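You operate a simulated robot arm through the tools that you are given. There is no shell and no other tool. Be economical: measure what you need, move in short steps, check, and stop when the job is done.

You run a simulated robot arm. Do the job below in one go: nothing can be reset, and whatever is moved stays where it is left.

Task
Pack the silver parts tin with 3 nuts and 3 washers and put its lid on.
Fine: from the hopper, the nuts first, then the washers, dial set for each; teal slide back out; nothing else in it, nothing spilt. Where these are worked on the way, their far stop is far enough and under half their travel is too little: teal slide.

The check looks at the end state, three seconds after you hand in, the way a careful person would. Anything else that was tipped, shoved, dropped, spilled or broken makes it a failure. Lids that push on must go on centred and level and be pressed home; caps that screw on are set level and turned clockwise until they are tight.

Robot
A 7-joint arm with a two-finger parallel gripper, fixed in place. Base frame: the origin is at the foot of the arm, x ahead of it, y to its left, z up; the work surface is at about z = 0. Lengths are in mm, angles in rad, forces in N, time in s.
With the tool pointing down near the work surface it reaches from about 240 to 620 mm from the base axis. Its first joint turns from -1.152 to 1.152 rad. Payload 2.6 kg.
Tool frame: the origin (TCP) lies between the finger pads and is the grasp point; the fingertips stand 30 mm ahead of it; z points along the fingers, y is the line along which they close. The gripper opens to 94 mm. The fingers are 28 mm wide and 10 mm thick; the gripper's body (50 by 96 mm) begins 55 mm behind the TCP.
Orientation is that of the tool frame in the base frame, as a unit quaternion [w, x, y, z]. With the fingers straight down and closing along the base's y, the tool's x points along the base's -x, its y along +y and its z along -z.

Tools
- The arm moves only by the tool apply_moves. Its argument "plan" is a list of rows, each an object (a shift or turn left out is 0, a gripper value left out holds the last) with "linear": the shift along the tool's x, y, z in mm, a list of three; "rot": the turn, a rotation vector about the tool's x, y, z in rad, a list of three. In form: [{"linear": [dx, dy, dz], "rot": [rx, ry, rz]}, ...]. A call has 1 to 8 rows; each row is the pose to reach, as a shift and turn from the pose commanded when the call began, along the tool's axes at that moment. "fingers" is the opening, from 0 (shut) to 1 (fully open), set as the call begins (left out, the last holds). Rows are played at 5 a second. More than 50 mm and 0.15 rad between two rows, or a gripper value outside its range, and nothing of the call is played. A pose out of reach is approached as far as the arm can. The call stops where the force on the tool passes 40 N (or 10 N more than at its start, if that is more) or the arm is blocked; 0.2 s more then pass. The fingers move at their own pace (about 72 mm/s each) and stop on an object; they squeeze with about 24 N. The grip force told is the motor's: it shows also when the fingers shut on nothing. Time passes only in rows, and 0.2 s behind the last, so rows that repeat a pose let the fingers close. It gives the time, the measured TCP pose, the force on the tool (base axes), the opening and the grip force at its end, in the units of the frame above (readings bear some noise), with the torque about the TCP (base axes, N m) and any sound that the robot's microphone picked up, and new pictures: "show" is both (left out), scene, wrist or none.
- Cameras (640 x 400 px; columns grow to the right, rows downward): "scene" is fixed at [32.7, 425.4, 568.7]; the picture's right is [-0.82, -0.57, 0.00], its down [-0.29, 0.42, -0.86] and it looks along [0.49, -0.71, -0.51] (base axes); focal length 340 px, centre (320, 200). "wrist" rides on the gripper at [76, 14, -103] in the tool frame; the picture's right is [-0.18, 0.98, 0.00], its down [-0.75, -0.14, -0.64] and it looks along [-0.63, -0.12, 0.77] (tool axes); focal length 243 px, centre (320, 200). There is no depth. A picture from a camera that has moved, and an enlarged one, comes with that camera's place and axes in the base frame and with its lens.
- zoom(camera, box): a new picture of the part [left, top, right, bottom] of that camera's present view, enlarged. No time passes.
- finish_job(): hands the job in; it is judged then, once.

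Go step by step. Nothing tells you positions but the pictures and the camera data: compare them with the known pose of the tool, close in by small moves and look again before you grip or let go. The budget is 120 turns and 200 pictures, counting those below and the enlarged ones. Unless the task says otherwise, let go and move clear before handing in, and close with one line.

The tools are called after "Call:" as a command line: name --argument value ..., lists and objects as JSON in quotes. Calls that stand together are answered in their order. apply_moves: Moves the arm, as the interface text tells. Its arguments: {"type":"object","properties":{"plan":{"type":"array","items":{"type":"object","properties":{"linear":{"type":"array","items":{"type":"number"}},"rot":{"type":"array","items":{"type":"number"}}}}},"fingers":{"type":"number"},"show":{"type":"string","enum":["both","scene","wrist","none"]}},"required":["plan"]} The other tools are called the same way: zoom (camera, box) takes an enlarged picture of a part of a camera's view; finish_job () hands the job in.

At the start:

```text
clock: 0.0
eef_pos: [371.1, 103.5, 329.5]
orientation: [0.001, 0.0, 1.0, 0.0]
force: [-0.6, 0.2, -0.5]
moment: [-0.01, 0.02, -0.05]
width: 94.0
grip_force: 0.1
```

scene: 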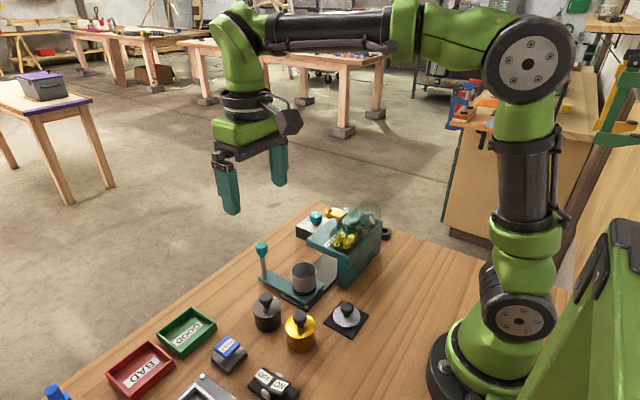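
wrist: 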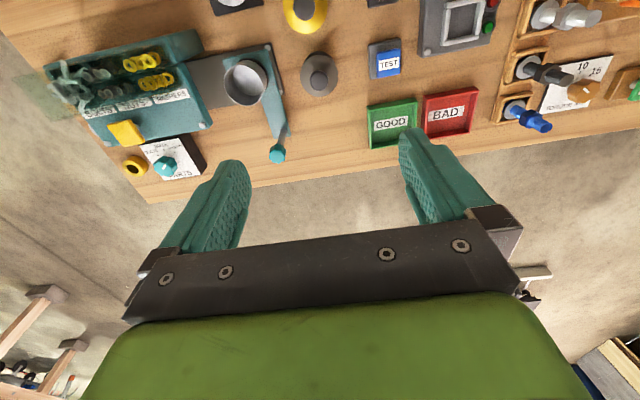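

I see a teal hopper with a slide and cup, a dial, several tins/lids, and a testing area. I'll zoom in for detail before moving.

Call:
zoom --camera "scene" --box '[220, 190, 420, 360]'

Call:
zoom --camera "wrist" --box '[30, 0, 350, 200]'

Call:
zoom --camera "wrist" --box '[340, 0, 640, 190]'

```text
2.35 times, centred on (320, 275) of scene
camera zoom: at [32.7, 425.4, 568.7], right [-0.82, -0.57, 0.0], down [-0.29, 0.42, -0.86], along [0.49, -0.71, -0.51], focal length 800 px, centre (320, 24)
```

zoom: 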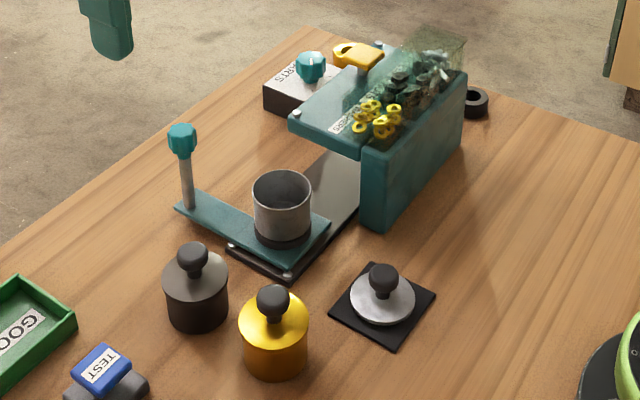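

```text
2.00 times, centred on (190, 100) of wrist
camera zoom: at [294.7, 118.6, 431.7], right [0.19, 0.98, 0.0], down [0.75, -0.14, 0.64], along [0.63, -0.12, -0.77], focal length 485 px, centre (580, 400)
```

zoom: 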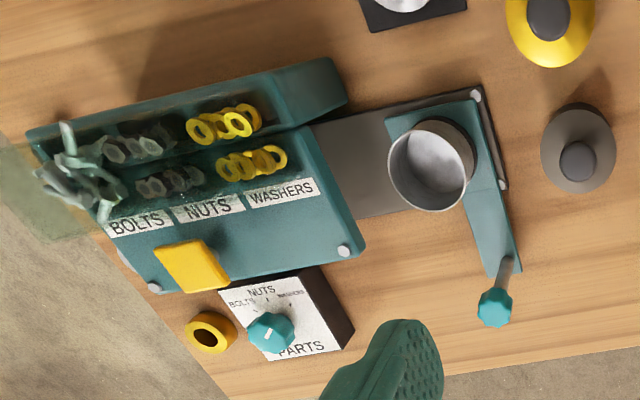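

```text
2.11 times, centred on (490, 95) of wrist
camera zoom: at [294.7, 118.6, 431.7], right [0.19, 0.98, 0.0], down [0.75, -0.14, 0.64], along [0.63, -0.12, -0.77], focal length 511 px, centre (-38, 421)
```

zoom: 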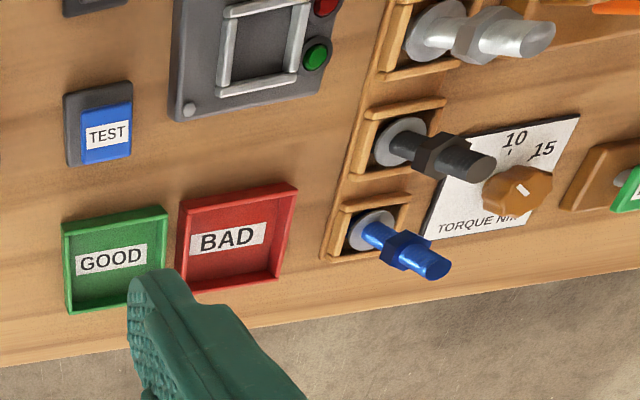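

The tin sits on the teal slide near (365, 0), the slide handle knob is near (462, 22, 105), and the hopper is towards -y. I'll move above it for a closer look at the dial and yellow tab.

Call:
apply_moves --plan '[{"linear": [10, -45, 0]}, {"linear": [20, -90, 0]}, {"linear": [30, -135, 0]}, {"linear": [41, -180, 0]}]' --show "both"

```text
clock: 1.0
eef_pos: [329.0, -75.8, 328.9]
orientation: [0.001, 0.0, 1.0, -0.001]
force: [0.9, 0.1, 0.3]
moment: [0.01, 0.0, -0.04]
width: 93.9
grip_force: 0.0
camera wrist: at [252.6, -60.9, 432.0], right [0.18, 0.98, 0.0], down [0.75, -0.14, 0.64], along [0.63, -0.12, -0.77], focal length 243 px, centre (320, 200)
```

scene: 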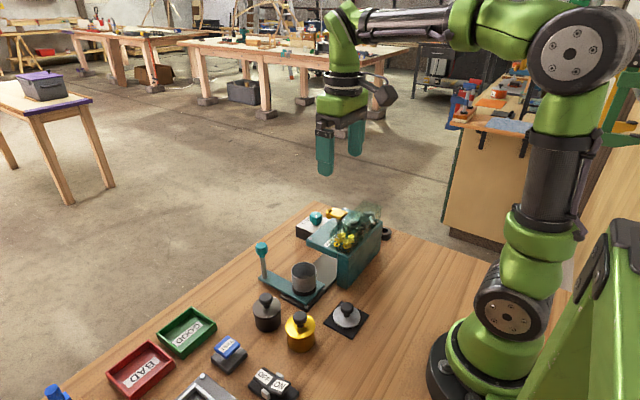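
wrist: 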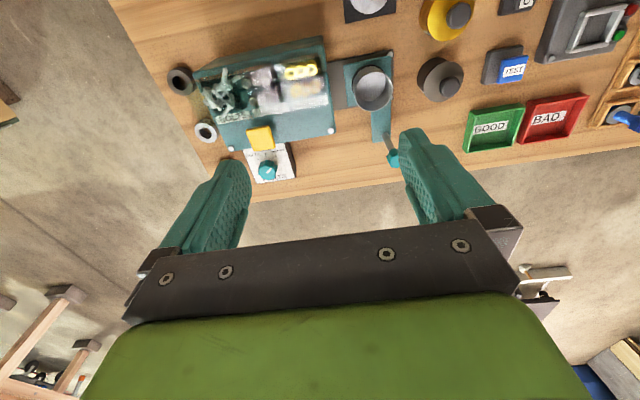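

Call:
zoom --camera "wrist" --box '[150, 30, 350, 190]'

Call:
zoom --camera "wrist" --box '[310, 0, 510, 180]'

Call:
zoom --camera "scene" --box '[290, 190, 400, 260]'

```text
2.50 times, centred on (250, 110) of wrist
camera zoom: at [252.6, -60.9, 432.0], right [0.18, 0.98, 0.0], down [0.75, -0.14, 0.64], along [0.63, -0.12, -0.77], focal length 606 px, centre (495, 425)
```

zoom: 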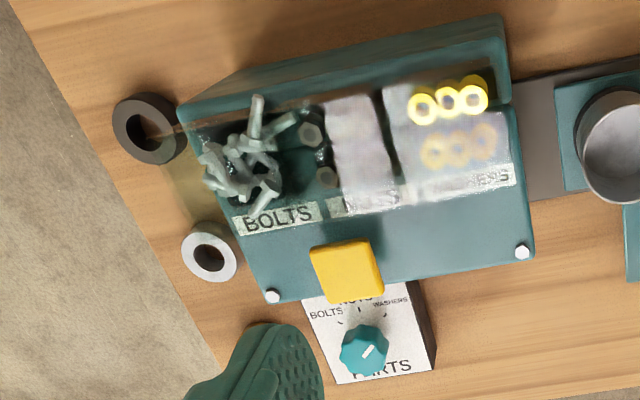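

```text
2.22 times, centred on (410, 90) of wrist
camera zoom: at [252.6, -60.9, 432.0], right [0.18, 0.98, 0.0], down [0.75, -0.14, 0.64], along [0.63, -0.12, -0.77], focal length 539 px, centre (120, 444)
```

zoom: 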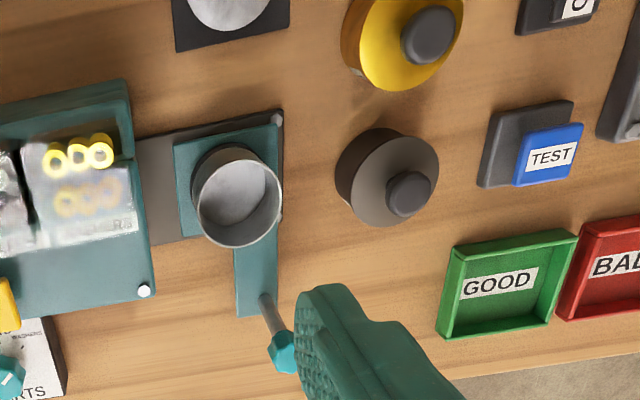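

```text
5.71 times, centred on (345, 225) of scene
camera zoom: at [32.6, 425.4, 568.7], right [-0.82, -0.57, 0.0], down [-0.29, 0.42, -0.86], along [0.49, -0.71, -0.51], focal length 1943 px, centre (177, 57)
```

zoom: 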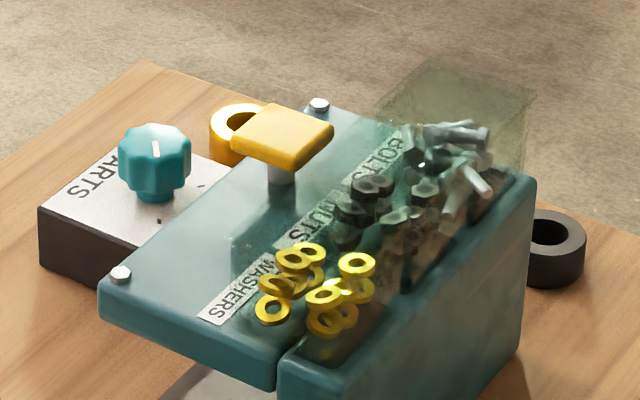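

The dial knob is at about (472, -199, 60) and the yellow paddle at about (387, -170, 120). I'll move closer to the dial to read its pointer.

Call:
apply_moves --plan '[{"linear": [-27, -35, 0]}, {"linear": [-60, -70, 20]}, {"linear": [-85, -100, 50]}, {"linear": [-101, -123, 85]}, {"linear": [-101, -123, 110]}]' --fingers 1 --show "wrist"

```text
refused: row 2 steps farther than a row can; nothing moved
```

Call:
apply_moves --plan '[{"linear": [-27, -35, 0]}, {"linear": [-54, -70, 15]}, {"linear": [-80, -100, 40]}, {"linear": [-95, -115, 75]}, {"linear": [-101, -123, 110]}]' --fingers 1 --show "wrist"

```text
clock: 2.2
eef_pos: [429.6, -198.7, 218.6]
orientation: [0.001, 0.001, 1.0, 0.0]
force: [1.1, 0.0, -0.9]
moment: [0.02, 0.0, 0.0]
width: 94.2
grip_force: 0.1
camera wrist: at [353.9, -183.9, 321.3], right [0.18, 0.98, 0.0], down [0.75, -0.14, 0.64], along [0.63, -0.12, -0.77], focal length 243 px, centre (320, 200)
```

wrist: 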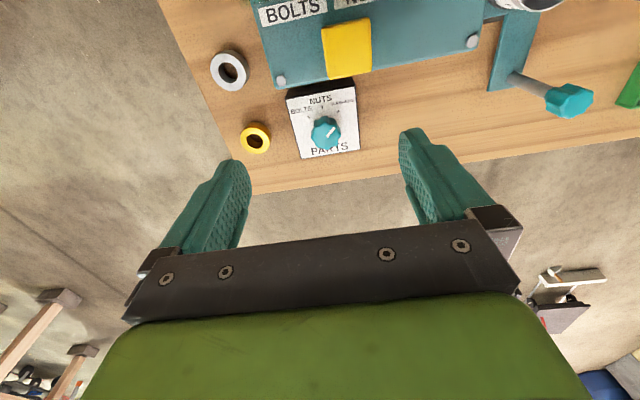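

Call:
zoom --camera "wrist" --box '[270, 70, 380, 170]'

```text
4.00 times, centred on (325, 120) of wrist
camera zoom: at [353.9, -183.9, 321.3], right [0.18, 0.98, 0.0], down [0.75, -0.14, 0.64], along [0.63, -0.12, -0.77], focal length 970 px, centre (300, 520)
```

zoom: 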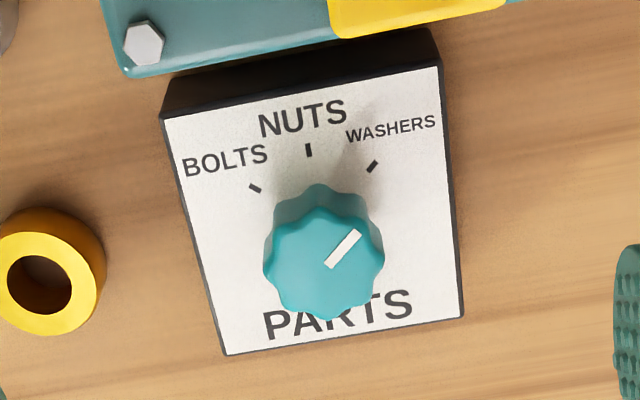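

The dial is on WASHERS, with its axis at about (473.7, -200); NUTS is 45° counter-clockwise. I'll go down around the knob with partly open fingers.

Call:
apply_moves --plan '[{"linear": [-44, -1.5, 0]}, {"linear": [-44, -1.5, 45]}, {"linear": [-44, -1.5, 90]}, {"linear": [-44, -1.5, 120]}, {"linear": [-44, -1.5, 120]}]' --fingers 0.6 --show "both"

```text
clock: 3.4
eef_pos: [474.1, -199.9, 98.1]
orientation: [0.001, 0.001, 1.0, 0.001]
force: [0.2, -0.9, -0.9]
moment: [0.03, 0.01, 0.0]
width: 56.4
grip_force: 0.0
camera wrist: at [397.8, -185.9, 201.6], right [0.19, 0.98, 0.0], down [0.75, -0.14, 0.64], along [0.63, -0.12, -0.77], focal length 243 px, centre (320, 200)
```

scene: 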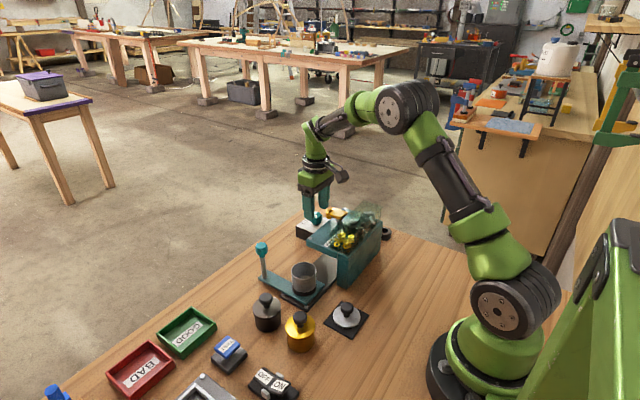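
wrist: 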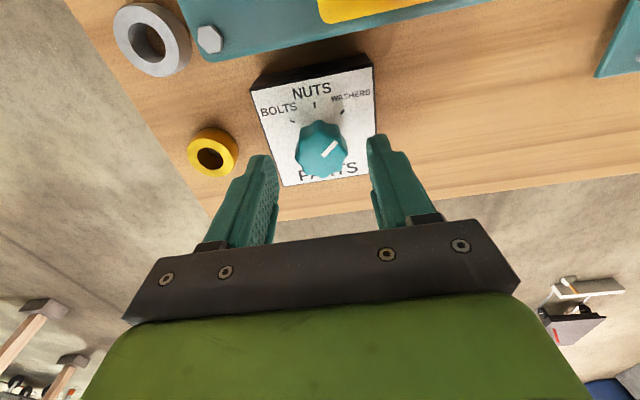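

The knob is centred between the fingers. I'll lower further and close on it.

Call:
apply_moves --plan '[{"linear": [0, 0, 8]}, {"linear": [0, 0, 17]}]' --show "scene"

Call:
zoom --camera "scene" --box '[280, 170, 360, 250]'

```text
clock: 4.0
eef_pos: [474.8, -201.1, 82.6]
orientation: [0.001, 0.0, 1.0, 0.0]
force: [1.2, 0.7, -0.3]
moment: [0.01, 0.02, 0.01]
width: 56.4
grip_force: 0.0
```

scene: 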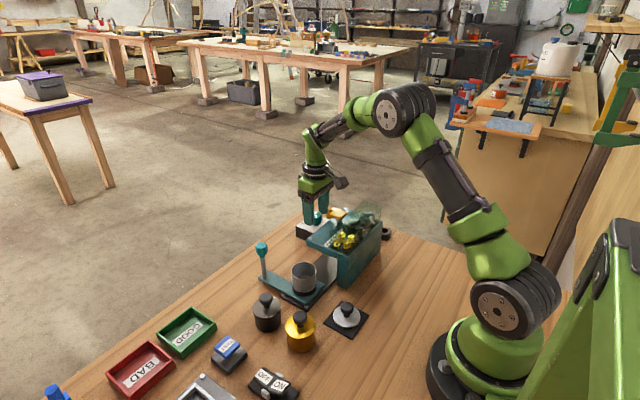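

```text
5.00 times, centred on (320, 210) of scene
camera zoom: at [32.7, 425.4, 568.7], right [-0.82, -0.57, 0.0], down [-0.29, 0.42, -0.86], along [0.49, -0.71, -0.51], focal length 1700 px, centre (320, 150)
```

zoom: 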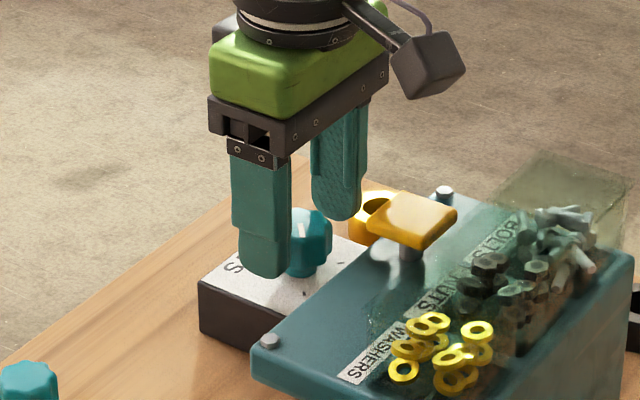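

The fingertips are beside the knob, just above the plate. Closing and turning 45° counter-clockwise.

Call:
apply_moves --plan '[{"linear": [0, 0, 2]}, {"linear": [0, 0, 2]}, {"linear": [0, 0, 2]}]' --fingers 0 --show "none"

Call:
apply_moves --plan '[{"rot": [0, 0, -0.14]}, {"rot": [0, 0, -0.28]}, {"rot": [0, 0, -0.42]}, {"rot": [0, 0, -0.56]}, {"rot": [0, 0, -0.69]}, {"rot": [0, 0, -0.785]}, {"rot": [0, 0, -0.785]}]' --show "both"

```text
clock: 4.8
eef_pos: [474.1, -199.0, 80.1]
orientation: [0.001, 0.0, 1.0, 0.001]
force: [-7.9, 5.5, 13.1]
moment: [0.18, 0.41, 0.02]
width: 32.2
grip_force: 44.2
```

```text
clock: 6.4
eef_pos: [475.6, -200.9, 80.4]
orientation: [0.0, -0.383, 0.924, 0.0]
force: [-15.5, 8.0, 24.4]
moment: [0.69, -0.02, 0.02]
width: 32.2
grip_force: 45.5
camera wrist: at [410.9, -243.9, 183.3], right [-0.56, 0.83, 0.0], down [0.63, 0.43, 0.64], along [0.53, 0.36, -0.77], focal length 243 px, centre (320, 200)
```

scene: 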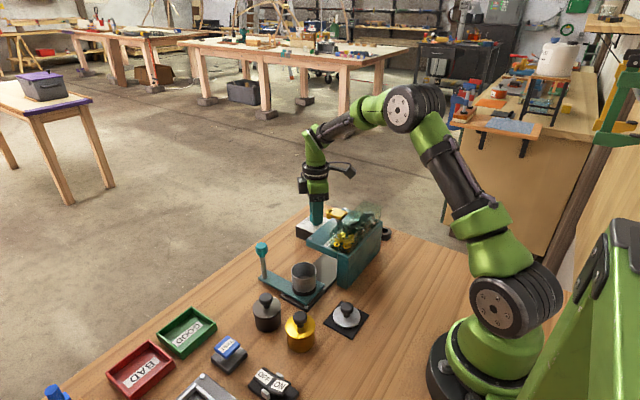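
wrist: 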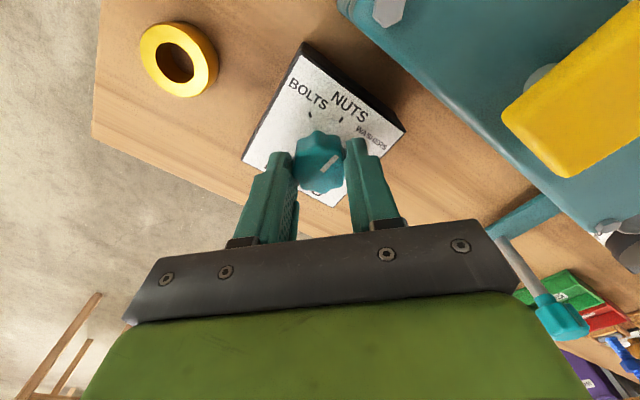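

Call:
zoom --camera "wrist" --box '[260, 70, 420, 200]'

```text
3.08 times, centred on (340, 135) of wrist
camera zoom: at [410.9, -243.9, 183.3], right [-0.56, 0.83, 0.0], down [0.63, 0.43, 0.64], along [0.53, 0.36, -0.77], focal length 746 px, centre (258, 400)
```

zoom: 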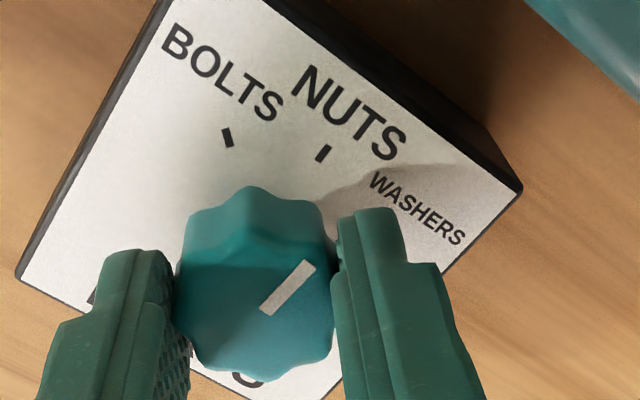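

The pointer now points along -x, to NUTS. I'll release, rise, and straighten up.

Call:
apply_moves --plan '[{"linear": [0, 0, 0]}, {"linear": [0, 0, 0]}, {"linear": [0, 0, -40]}, {"linear": [0, 0, -80]}, {"linear": [0, 0, -120]}]' --fingers 0.6 --show "none"

Call:
apply_moves --plan '[{"rot": [0, 0, 0.14]}, {"rot": [0, 0, 0.28]}, {"rot": [0, 0, 0.42]}, {"rot": [0, 0, 0.56]}, {"rot": [0, 0, 0.69]}, {"rot": [0, 0, 0.785]}]' --show "none"

Call:
apply_moves --plan '[{"linear": [10, 45, 0]}, {"linear": [20, 90, 0]}, {"linear": [30, 135, 0]}, {"linear": [40, 180, 0]}, {"linear": [42, 222, 0]}]' --show "both"

```text
clock: 7.6
eef_pos: [473.9, -201.7, 200.0]
orientation: [0.001, -0.382, 0.924, 0.001]
force: [0.1, -0.5, 0.1]
moment: [-0.03, 0.04, 0.01]
width: 56.3
grip_force: 0.0
```

```text
clock: 9.0
eef_pos: [474.3, -201.2, 200.5]
orientation: [0.0, 0.002, 1.0, 0.0]
force: [0.2, 0.2, -0.3]
moment: [-0.03, -0.03, 0.02]
width: 56.4
grip_force: 0.2
```

```text
clock: 10.2
eef_pos: [433.1, 23.1, 200.6]
orientation: [0.001, 0.002, 1.0, 0.0]
force: [-0.6, 0.3, 0.5]
moment: [-0.02, 0.0, 0.0]
width: 56.4
grip_force: 0.1
camera wrist: at [356.2, 37.0, 303.1], right [0.19, 0.98, 0.0], down [0.75, -0.14, 0.64], along [0.63, -0.12, -0.77], focal length 243 px, centre (320, 200)
```

scene: 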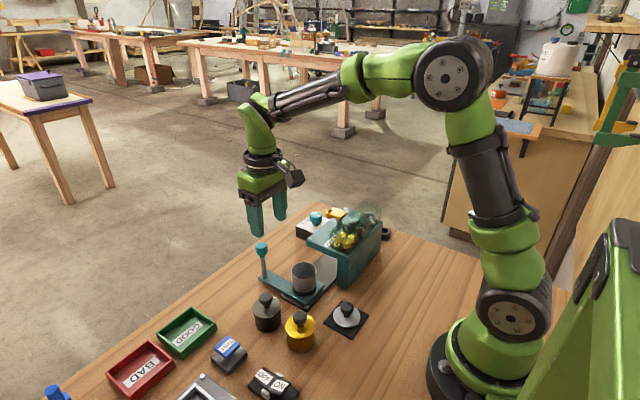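
wrist: 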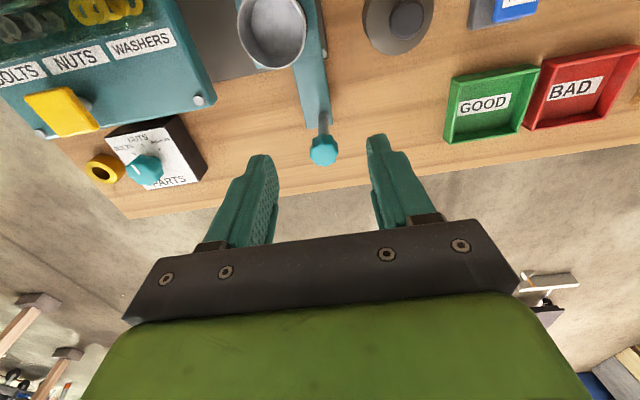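

The handle knob is at about (461, 20, 105). I'll lower the fingers around it.

Call:
apply_moves --plan '[{"linear": [-28, -3, 0]}, {"linear": [-28, -3, 45]}, {"linear": [-28, -3, 75]}]' --show "both"

```text
clock: 11.0
eef_pos: [459.5, 18.9, 126.4]
orientation: [0.001, 0.002, 1.0, 0.0]
force: [0.7, -0.6, -0.1]
moment: [0.0, 0.01, -0.01]
width: 56.4
grip_force: 0.1
camera wrist: at [384.1, 33.6, 228.1], right [0.19, 0.98, 0.0], down [0.75, -0.14, 0.64], along [0.63, -0.12, -0.77], focal length 243 px, centre (320, 200)
```

scene: 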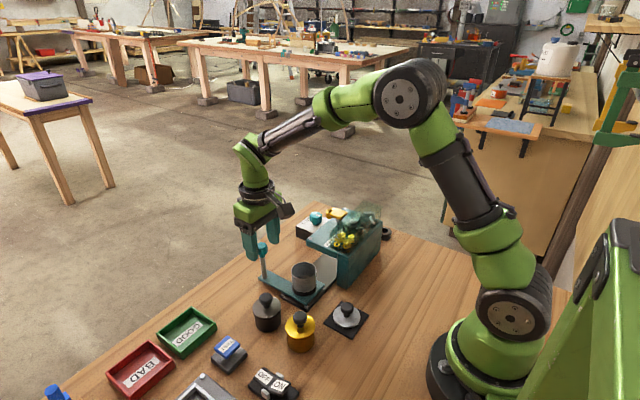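
wrist: 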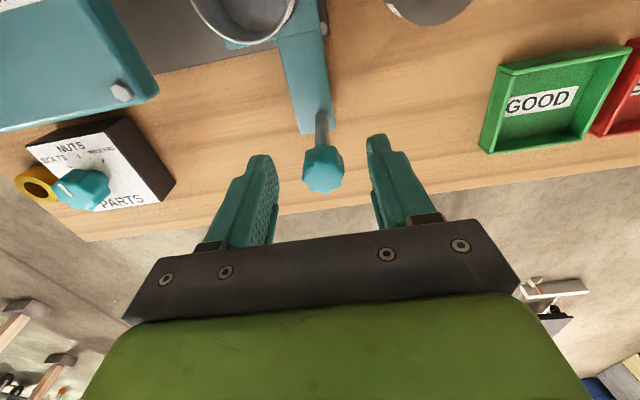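

Knob confirmed at (461.6, 20.6). Descending and gripping.

Call:
apply_moves --plan '[{"linear": [-2, 2, 26]}, {"linear": [-2, 2, 26]}]' --show "none"

Call:
apply_moves --plan '[{"linear": [0, 0, 0]}, {"linear": [0, 0, 0]}, {"linear": [0, 0, 0]}]' --fingers 0 --show "wrist"

```text
clock: 11.6
eef_pos: [463.8, 20.8, 100.2]
orientation: [0.001, 0.0, 1.0, 0.0]
force: [-0.7, -0.4, -0.1]
moment: [0.02, 0.03, -0.01]
width: 56.7
grip_force: 0.2
```

```text
clock: 12.4
eef_pos: [463.1, 19.5, 99.4]
orientation: [0.0, 0.001, 1.0, -0.001]
force: [0.8, -5.1, -1.9]
moment: [-0.07, 0.02, -0.04]
width: 24.7
grip_force: 44.8
camera wrist: at [386.8, 34.8, 202.7], right [0.19, 0.98, 0.0], down [0.75, -0.14, 0.64], along [0.63, -0.12, -0.77], focal length 243 px, centre (320, 200)
```

wrist: 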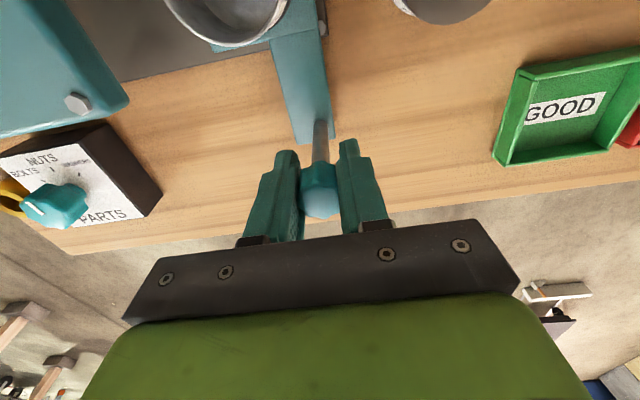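

Gripped. Now I'll push the slide toward -y in modest steps.

Call:
apply_moves --plan '[{"linear": [0, -8, 0]}, {"linear": [0, -16, 0]}, {"linear": [0, -24, 0]}, {"linear": [0, -32, 0]}, {"linear": [0, -40, 0]}, {"linear": [0, -48, 0]}, {"linear": [0, -56, 0]}, {"linear": [0, -64, 0]}]' --show "both"

```text
clock: 14.2
eef_pos: [463.4, -44.3, 99.7]
orientation: [0.001, 0.002, 1.0, -0.001]
force: [-20.5, -0.1, 27.1]
moment: [0.0, 0.04, 0.01]
width: 24.6
grip_force: 44.9
camera wrist: at [387.0, -29.2, 202.5], right [0.19, 0.98, 0.0], down [0.75, -0.14, 0.64], along [0.63, -0.12, -0.77], focal length 243 px, centre (320, 200)
```

scene: 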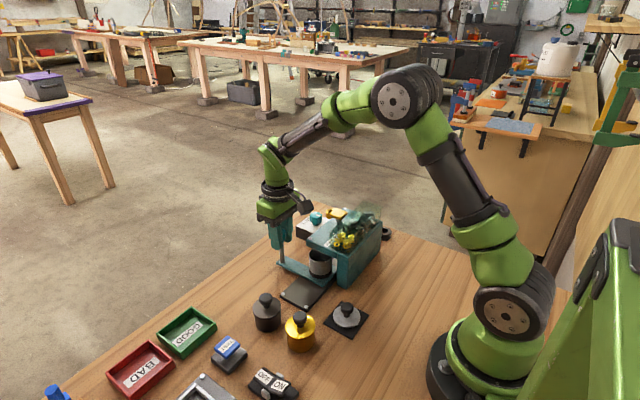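
wrist: 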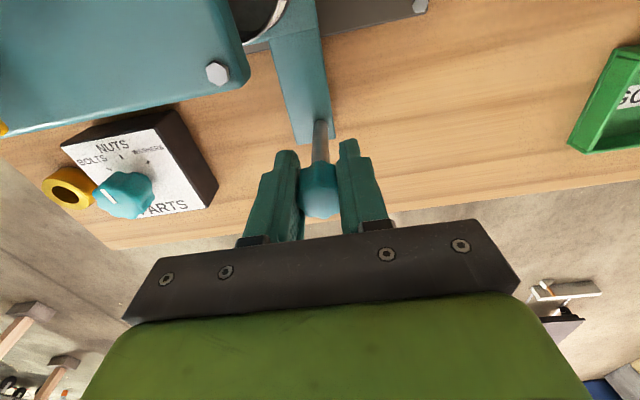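

The slide moves well; tin is entering under the hopper. Continuing, with small offset to relieve side load.

Call:
apply_moves --plan '[{"linear": [1, -8, -1]}, {"linear": [1, -16, -1]}, {"linear": [1, -24, -1]}, {"linear": [1, -32, -1]}, {"linear": [1, -40, -1]}, {"linear": [1, -48, -1]}, {"linear": [1, -56, -1]}]' --show "both"

```text
clock: 15.8
eef_pos: [463.2, -94.9, 99.5]
orientation: [0.001, -0.001, 1.0, 0.002]
force: [20.7, 13.8, -10.9]
moment: [-0.09, -0.89, 0.01]
width: 24.3
grip_force: 44.6
camera wrist: at [386.5, -81.5, 202.4], right [0.18, 0.98, 0.01], down [0.75, -0.14, 0.64], along [0.63, -0.11, -0.77], focal length 243 px, centre (320, 200)
```

scene: 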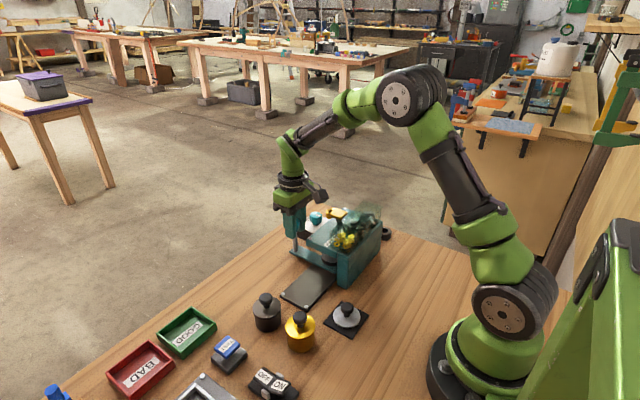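
wrist: 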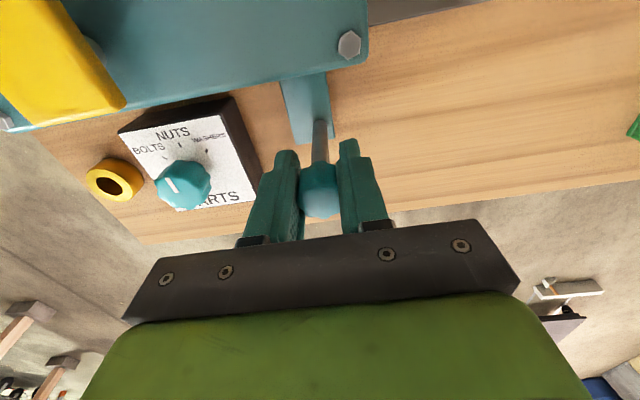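

The arm is lagging with force in +y, so it looks like the far stop. I'll press a little more to confirm.

Call:
apply_moves --plan '[{"linear": [0, -4, 0]}, {"linear": [0, -8, 0]}, {"linear": [0, -8, 0]}]' --show "none"

```text
clock: 16.4
eef_pos: [462.1, -95.4, 100.1]
orientation: [-0.001, -0.003, 1.0, 0.01]
force: [0.4, 0.4, 0.0]
moment: [-0.08, 0.0, 0.07]
width: 24.4
grip_force: 44.5
stopped in row 3: the force on the tool passed its limit at 41 N (the readings are from after the stop); the commanded pose is now the measured one
```

At the far stop (TCP y −95). I'll release and rise, fix the slight tilt, and go to view the paddle.

Call:
apply_moves --plan '[{"linear": [0, 0, 0]}, {"linear": [0, 0, 0]}, {"linear": [0, 0, -30]}, {"linear": [0, 0, -70]}, {"linear": [0, 0, -110], "rot": [0.02, 0, 0]}]' --fingers 0.6 --show "none"

Call:
apply_moves --plan '[{"linear": [40, -25, 0]}, {"linear": [80, -50, 0]}, {"linear": [100, -74, 0]}]' --fingers 0 --show "both"

```text
clock: 17.6
eef_pos: [463.9, -98.7, 211.1]
orientation: [0.0, -0.003, 1.0, -0.001]
force: [-0.7, 0.2, 0.3]
moment: [0.03, 0.0, 0.03]
width: 56.4
grip_force: 0.1
```

```text
clock: 18.4
eef_pos: [361.3, -172.8, 210.7]
orientation: [-0.001, -0.003, 1.0, 0.001]
force: [0.3, 0.5, -0.2]
moment: [0.02, 0.01, 0.01]
width: 0.0
grip_force: 24.2
camera wrist: at [286.1, -158.2, 312.8], right [0.18, 0.98, 0.0], down [0.75, -0.14, 0.64], along [0.63, -0.11, -0.77], focal length 243 px, centre (320, 200)
```

scene: 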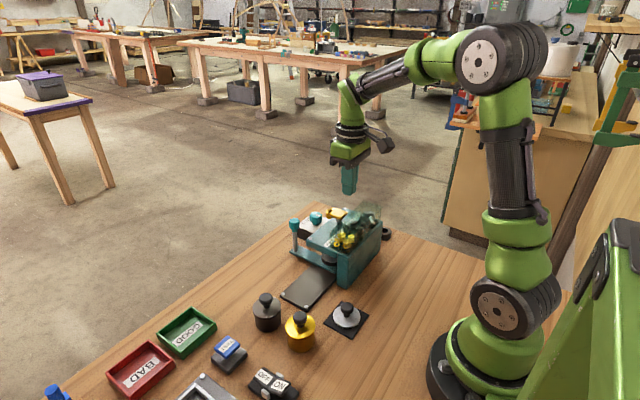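
wrist: 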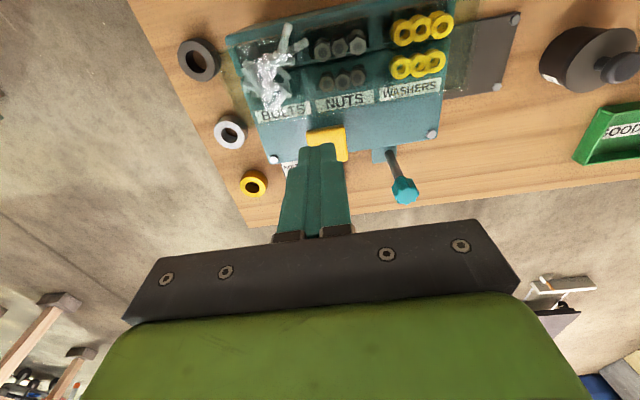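

Call:
zoom --camera "wrist" --box '[220, 0, 480, 170]'

Call:
apply_moves --plan '[{"linear": [-25, 2, 20]}, {"linear": [-25, 2, 46]}]' --show "both"

Call:
zoom --camera "scene" --box '[290, 170, 400, 260]'

```text
2.35 times, centred on (350, 85) of wrist
camera zoom: at [286.1, -158.2, 312.8], right [0.18, 0.98, 0.0], down [0.75, -0.14, 0.64], along [0.63, -0.11, -0.77], focal length 571 px, centre (249, 471)
```

zoom: 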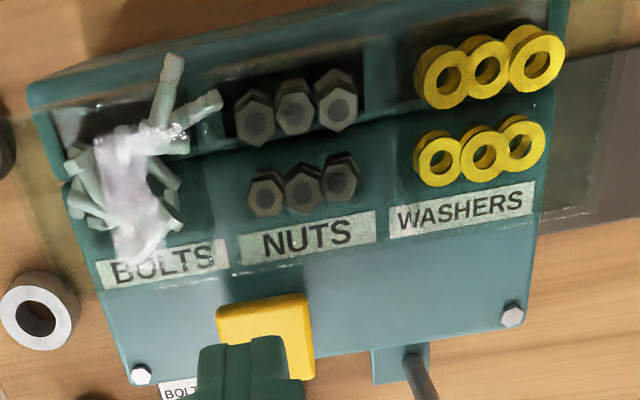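

```text
clock: 19.0
eef_pos: [387.8, -171.5, 164.8]
orientation: [0.0, -0.004, 1.0, 0.0]
force: [0.6, -0.6, 0.3]
moment: [0.01, 0.01, 0.0]
width: 0.1
grip_force: 24.0
camera wrist: at [312.6, -156.4, 267.3], right [0.18, 0.98, 0.0], down [0.75, -0.14, 0.64], along [0.63, -0.11, -0.77], focal length 243 px, centre (320, 200)
```

scene: 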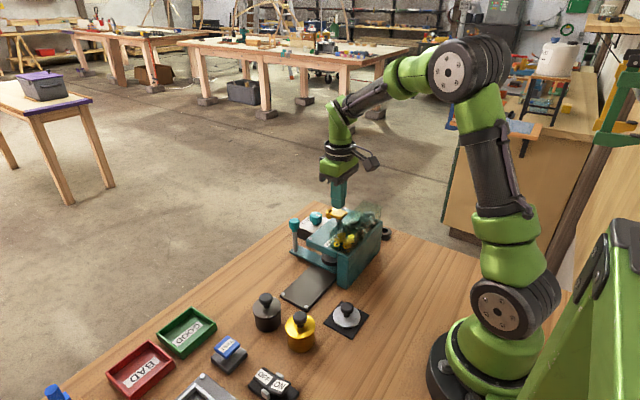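
wrist: 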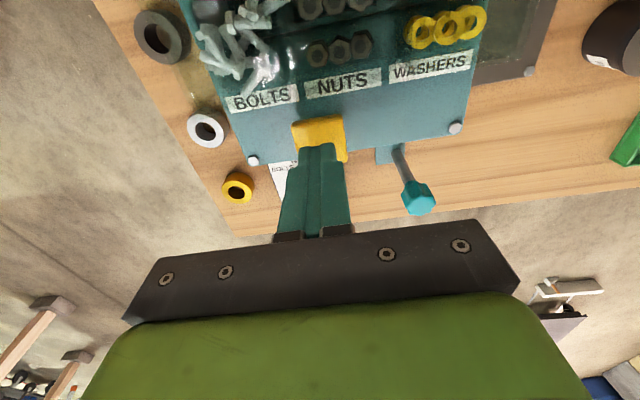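

```text
4.44 times, centred on (345, 215) of scene
camera zoom: at [32.7, 425.4, 568.7], right [-0.82, -0.57, 0.0], down [-0.29, 0.42, -0.86], along [0.49, -0.71, -0.51], focal length 1511 px, centre (209, 133)
```

zoom: 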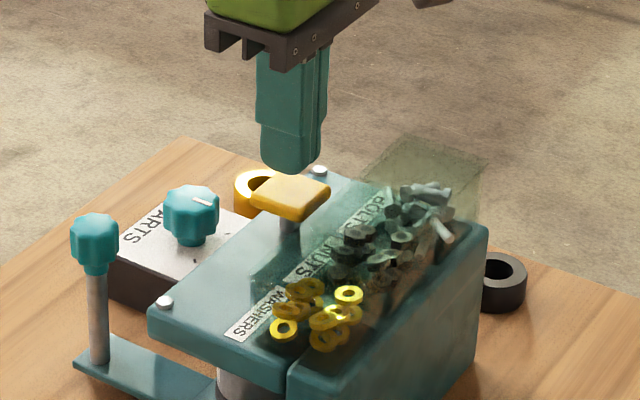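

The fingertips hover above the paddle. Pressing down gradually and listening.

Call:
apply_moves --plan '[{"linear": [0, 0, 8]}, {"linear": [0, 0, 12]}, {"linear": [0, 0, 16]}, {"linear": [0, 0, 19]}, {"linear": [0, 0, 22]}]' --show "scene"

Call:
zoom --camera "scene" --box '[290, 170, 400, 260]'

```text
clock: 20.2
eef_pos: [389.0, -171.0, 141.8]
orientation: [0.0, -0.004, 1.0, -0.001]
force: [-0.5, -0.8, 1.6]
moment: [-0.04, -0.05, -0.02]
width: 0.0
grip_force: 24.5
heard: click
```

scene: 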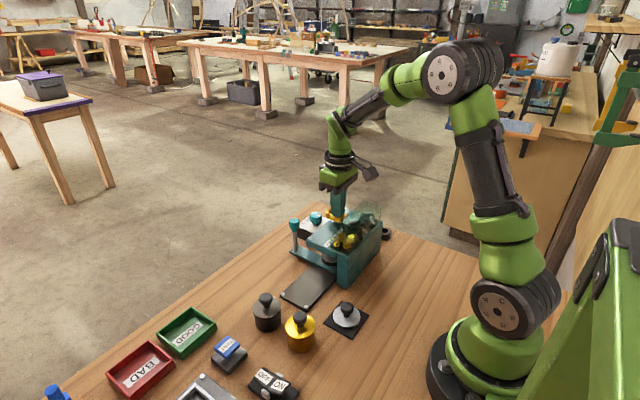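

```text
4.44 times, centred on (345, 215) of scene
camera zoom: at [32.7, 425.4, 568.7], right [-0.82, -0.57, 0.0], down [-0.29, 0.42, -0.86], along [0.49, -0.71, -0.51], focal length 1511 px, centre (209, 133)
```

zoom: 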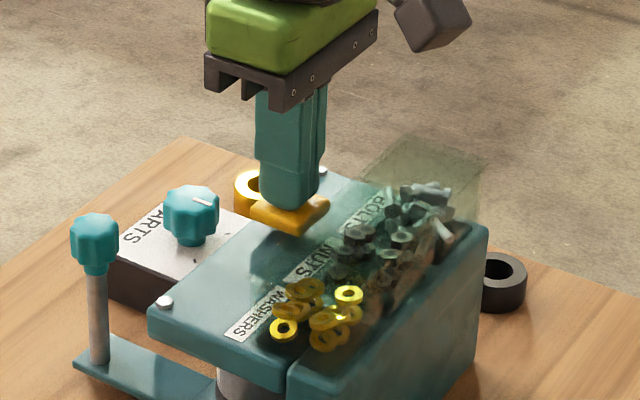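

A click: one actuation. I'll lift off and check whether a nut was dispensed.

Call:
apply_moves --plan '[{"linear": [0, 0, -10]}, {"linear": [0, 0, -22]}, {"linear": [0, 0, -22]}]' --show "wrist"

Call:
zoom --camera "scene" --box '[290, 170, 400, 260]'

```text
clock: 21.0
eef_pos: [388.3, -170.8, 163.9]
orientation: [-0.001, -0.003, 1.0, 0.0]
force: [0.2, -0.4, -0.1]
moment: [-0.02, -0.04, -0.01]
width: 0.0
grip_force: 24.1
camera wrist: at [312.2, -156.0, 266.8], right [0.18, 0.98, 0.0], down [0.76, -0.14, 0.64], along [0.63, -0.11, -0.77], focal length 243 px, centre (320, 200)
```

wrist: 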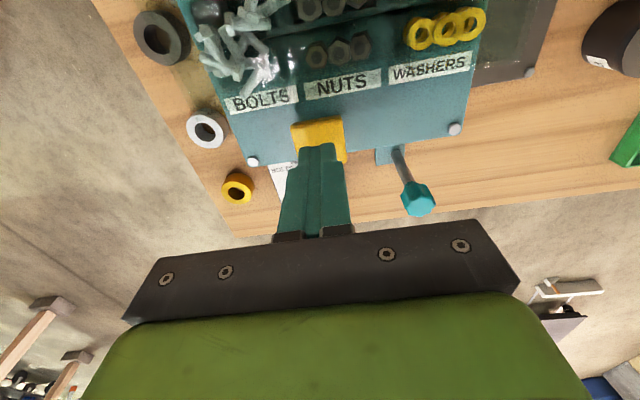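

```text
4.44 times, centred on (345, 215) of scene
camera zoom: at [32.7, 425.4, 568.7], right [-0.82, -0.57, 0.0], down [-0.29, 0.42, -0.86], along [0.49, -0.71, -0.51], focal length 1511 px, centre (209, 133)
```

zoom: 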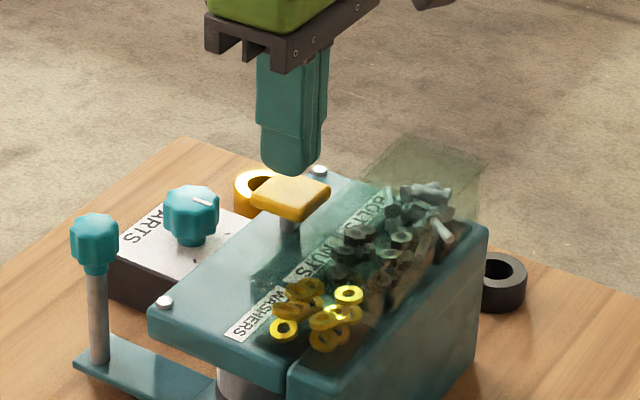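

The hopper display doesn't show the count, so I'll pull the slide back out to verify what one press delivers.

Call:
apply_moves --plan '[{"linear": [0, 0, -40]}, {"linear": [-40, 27, -44]}, {"linear": [-75, 54, -44]}, {"linear": [-75, 74, -44]}]' --fingers 0.6 --show "none"

Call:
apply_moves --plan '[{"linear": [0, 0, 40]}, {"linear": [0, 0, 80]}]' --show "wrist"

```text
clock: 22.0
eef_pos: [461.9, -96.3, 207.7]
orientation: [-0.001, -0.004, 1.0, 0.0]
force: [0.2, 0.2, -0.3]
moment: [0.01, 0.0, 0.02]
width: 56.5
grip_force: 0.0
```

```text
clock: 22.6
eef_pos: [463.5, -96.8, 126.4]
orientation: [0.0, -0.004, 1.0, 0.0]
force: [0.5, -0.3, 0.4]
moment: [0.02, 0.01, 0.0]
width: 56.2
grip_force: 0.1
camera wrist: at [387.2, -81.7, 229.7], right [0.18, 0.98, 0.0], down [0.75, -0.14, 0.64], along [0.63, -0.11, -0.77], focal length 243 px, centre (320, 200)
```

wrist: 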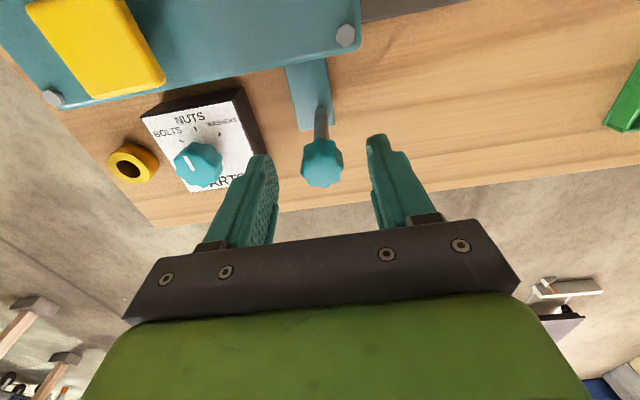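

Aligned over the handle. Descending, gripping, then pulling back toward +y.

Call:
apply_moves --plan '[{"linear": [0, 1, 26]}]' --show "none"

Call:
apply_moves --plan '[{"linear": [0, 0, 0]}, {"linear": [0, 0, 0]}, {"linear": [0, 0, 0]}]' --fingers 0 --show "none"

Call:
apply_moves --plan '[{"linear": [0, 8, 0]}, {"linear": [0, 16, 0]}, {"linear": [0, 24, 0]}, {"linear": [0, 32, 0]}, {"linear": [0, 40, 0]}, {"linear": [0, 48, 0]}, {"linear": [0, 56, 0]}, {"linear": [0, 64, 0]}]' --show "none"

Call:
apply_moves --plan '[{"linear": [0, 8, 0]}, {"linear": [0, 16, 0]}, {"linear": [0, 24, 0]}, {"linear": [0, 32, 0]}, {"linear": [0, 40, 0]}, {"linear": [0, 48, 0]}]' --show "both"

```text
clock: 23.0
eef_pos: [462.9, -94.7, 101.2]
orientation: [0.0, -0.004, 1.0, 0.001]
force: [-0.5, 1.1, 0.6]
moment: [-0.01, 0.01, 0.0]
width: 56.6
grip_force: 0.0
```

```text
clock: 23.8
eef_pos: [463.5, -95.0, 100.5]
orientation: [0.001, -0.004, 1.0, -0.001]
force: [0.5, -0.5, -3.2]
moment: [-0.01, -0.62, -0.07]
width: 24.3
grip_force: 45.1
```

```text
clock: 25.6
eef_pos: [463.5, -30.9, 101.1]
orientation: [0.0, -0.004, 1.0, -0.001]
force: [18.0, -0.7, -27.4]
moment: [-0.01, -0.06, 0.03]
width: 24.8
grip_force: 45.2
```

```text
clock: 27.0
eef_pos: [462.5, 17.8, 102.6]
orientation: [0.0, -0.003, 1.0, -0.001]
force: [13.7, 0.2, -21.6]
moment: [0.01, -0.09, 0.09]
width: 24.3
grip_force: 44.8
camera wrist: at [386.0, 32.0, 204.5], right [0.18, 0.98, 0.0], down [0.75, -0.14, 0.64], along [0.63, -0.11, -0.77], focal length 243 px, centre (320, 200)
```

scene: 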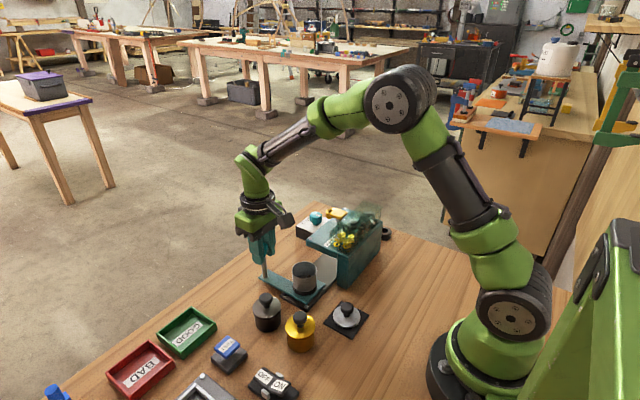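
wrist: 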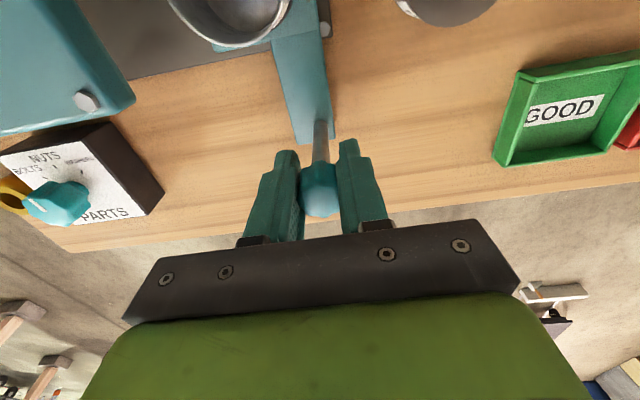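

Call:
zoom --camera "scene" --box '[270, 240, 340, 310]'

Call:
zoom --camera "wrist" --box '[160, 0, 300, 60]'

```text
5.71 times, centred on (305, 275) of scene
camera zoom: at [32.8, 425.4, 568.7], right [-0.82, -0.57, 0.0], down [-0.29, 0.42, -0.86], along [0.49, -0.71, -0.51], focal length 1943 px, centre (406, -229)
```

zoom: 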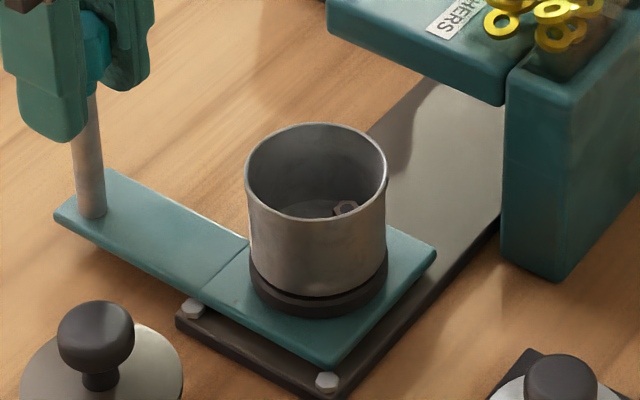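

```text
4.57 times, centred on (230, 30) of wrist
camera zoom: at [386.0, 32.0, 204.5], right [0.18, 0.98, 0.0], down [0.75, -0.14, 0.64], along [0.63, -0.11, -0.77], focal length 1109 px, centre (731, 977)
```

zoom: 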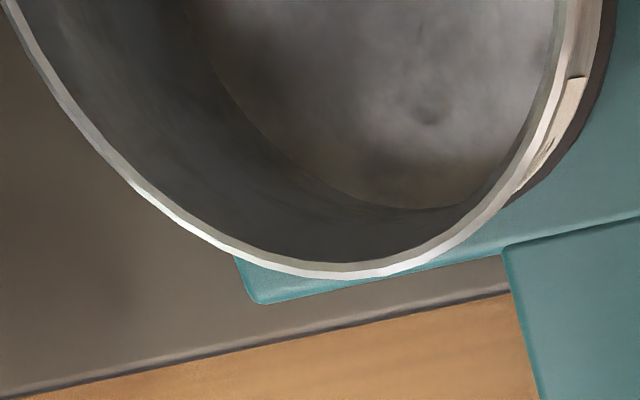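

One nut lies in the tin, so one press (click) yields one nut. Pushing the slide back in to the far stop.

Call:
apply_moves --plan '[{"linear": [0, -10, 0]}, {"linear": [0, -20, 1]}, {"linear": [0, -30, 1]}, {"linear": [0, -40, 1]}, {"linear": [0, -50, 1]}, {"linear": [0, -60, 1]}]' --show "none"

Call:
apply_moves --plan '[{"linear": [0, -10, 0]}, {"linear": [0, -20, 0]}, {"linear": [0, -30, 0]}, {"linear": [0, -40, 0]}, {"linear": [0, -48, 0]}, {"linear": [0, -54, 0]}, {"linear": [0, -58, 0]}, {"linear": [0, -62, 0]}]' --show "none"

```text
clock: 28.4
eef_pos: [461.3, -43.3, 101.8]
orientation: [-0.001, -0.003, 1.0, 0.0]
force: [-12.0, 0.6, 14.8]
moment: [0.01, 0.26, -0.1]
width: 24.8
grip_force: 44.7
```

```text
clock: 30.2
eef_pos: [462.4, -95.5, 100.9]
orientation: [-0.002, -0.005, 1.0, 0.006]
force: [-1.7, 0.8, 2.1]
moment: [-0.01, -0.3, 0.08]
width: 24.7
grip_force: 44.5
stopped in row 8: the force on the tool passed its limit at 42 N (the readings are from after the stop); the commanded pose is now the measured one
```

At the far stop again. Releasing and going to the paddle.

Call:
apply_moves --plan '[{"linear": [0, 0, 0]}, {"linear": [0, 0, 0]}, {"linear": [0, 0, -30]}, {"linear": [0, 0, -70]}, {"linear": [0, 0, -110], "rot": [0.012, 0, 0]}]' --fingers 0.6 --show "none"

Call:
apply_moves --plan '[{"linear": [35, -35, 0]}, {"linear": [70, -70, 0]}, {"linear": [74, -74, 20]}, {"linear": [74, -74, 46]}]' --fingers 0 --show "scene"

Call:
zoom --camera "scene" --box '[290, 170, 400, 260]'

```text
clock: 31.4
eef_pos: [461.2, -97.5, 210.9]
orientation: [-0.003, -0.005, 1.0, 0.0]
force: [-1.1, -0.8, -0.9]
moment: [0.0, 0.0, 0.02]
width: 56.5
grip_force: 0.1
```

```text
clock: 32.4
eef_pos: [390.0, -172.3, 164.1]
orientation: [-0.002, -0.005, 1.0, 0.0]
force: [-0.2, -0.1, -0.3]
moment: [0.01, 0.01, 0.01]
width: 0.2
grip_force: 23.7
```

scene: 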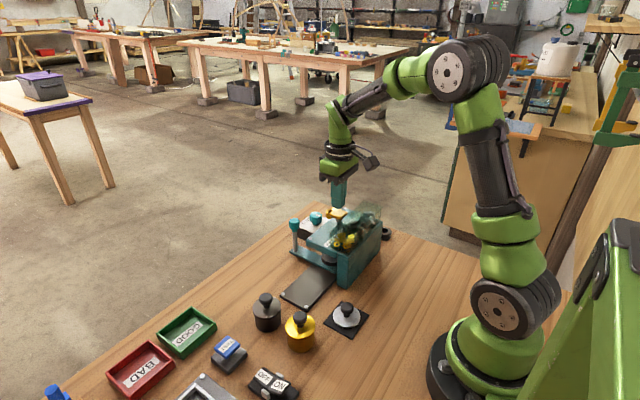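

```text
4.44 times, centred on (345, 215) of scene
camera zoom: at [32.7, 425.4, 568.7], right [-0.82, -0.57, 0.0], down [-0.29, 0.42, -0.86], along [0.49, -0.71, -0.51], focal length 1511 px, centre (209, 133)
```

zoom: 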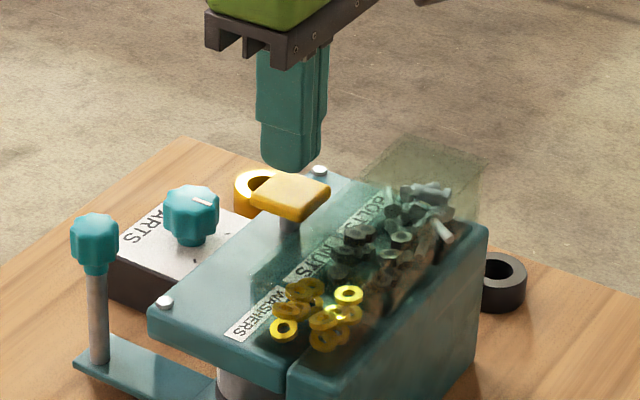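

Positioned above the paddle. Pressing once, lifting, then once more, with the same stroke.

Call:
apply_moves --plan '[{"linear": [1, 1, 8]}, {"linear": [1, 1, 12]}, {"linear": [1, 1, 16]}, {"linear": [1, 1, 19]}, {"linear": [1, 1, 22]}]' --show "none"

Call:
apply_moves --plan '[{"linear": [0, 0, -10]}, {"linear": [0, 0, -22]}, {"linear": [0, 0, -22]}, {"linear": [0, 0, -22]}]' --show "none"

Call:
apply_moves --plan '[{"linear": [0, 0, 8]}, {"linear": [0, 0, 12]}, {"linear": [0, 0, 16]}, {"linear": [0, 0, 19]}, {"linear": [0, 0, 22]}]' --show "none"

Call:
apply_moves --plan '[{"linear": [0, 0, -10]}, {"linear": [0, 0, -22]}, {"linear": [0, 0, -22]}, {"linear": [0, 0, -60]}]' --show "none"

```text
clock: 33.6
eef_pos: [388.7, -170.8, 143.6]
orientation: [-0.001, -0.005, 1.0, 0.0]
force: [0.7, -0.6, 1.1]
moment: [0.03, -0.03, -0.05]
width: 0.0
grip_force: 24.0
heard: click
```

```text
clock: 34.6
eef_pos: [387.9, -171.3, 165.1]
orientation: [-0.001, -0.005, 1.0, 0.0]
force: [0.3, 0.7, 0.5]
moment: [-0.02, 0.03, -0.02]
width: 0.0
grip_force: 24.2
```

```text
clock: 35.8
eef_pos: [389.2, -170.5, 142.8]
orientation: [-0.002, -0.005, 1.0, 0.0]
force: [0.7, -1.0, 2.1]
moment: [-0.06, -0.08, -0.05]
width: 0.0
grip_force: 23.7
heard: click
```

```text
clock: 36.8
eef_pos: [387.6, -171.4, 202.8]
orientation: [-0.002, -0.005, 1.0, 0.0]
force: [0.3, -0.1, 1.1]
moment: [-0.03, 0.01, -0.03]
width: 0.0
grip_force: 24.0
```

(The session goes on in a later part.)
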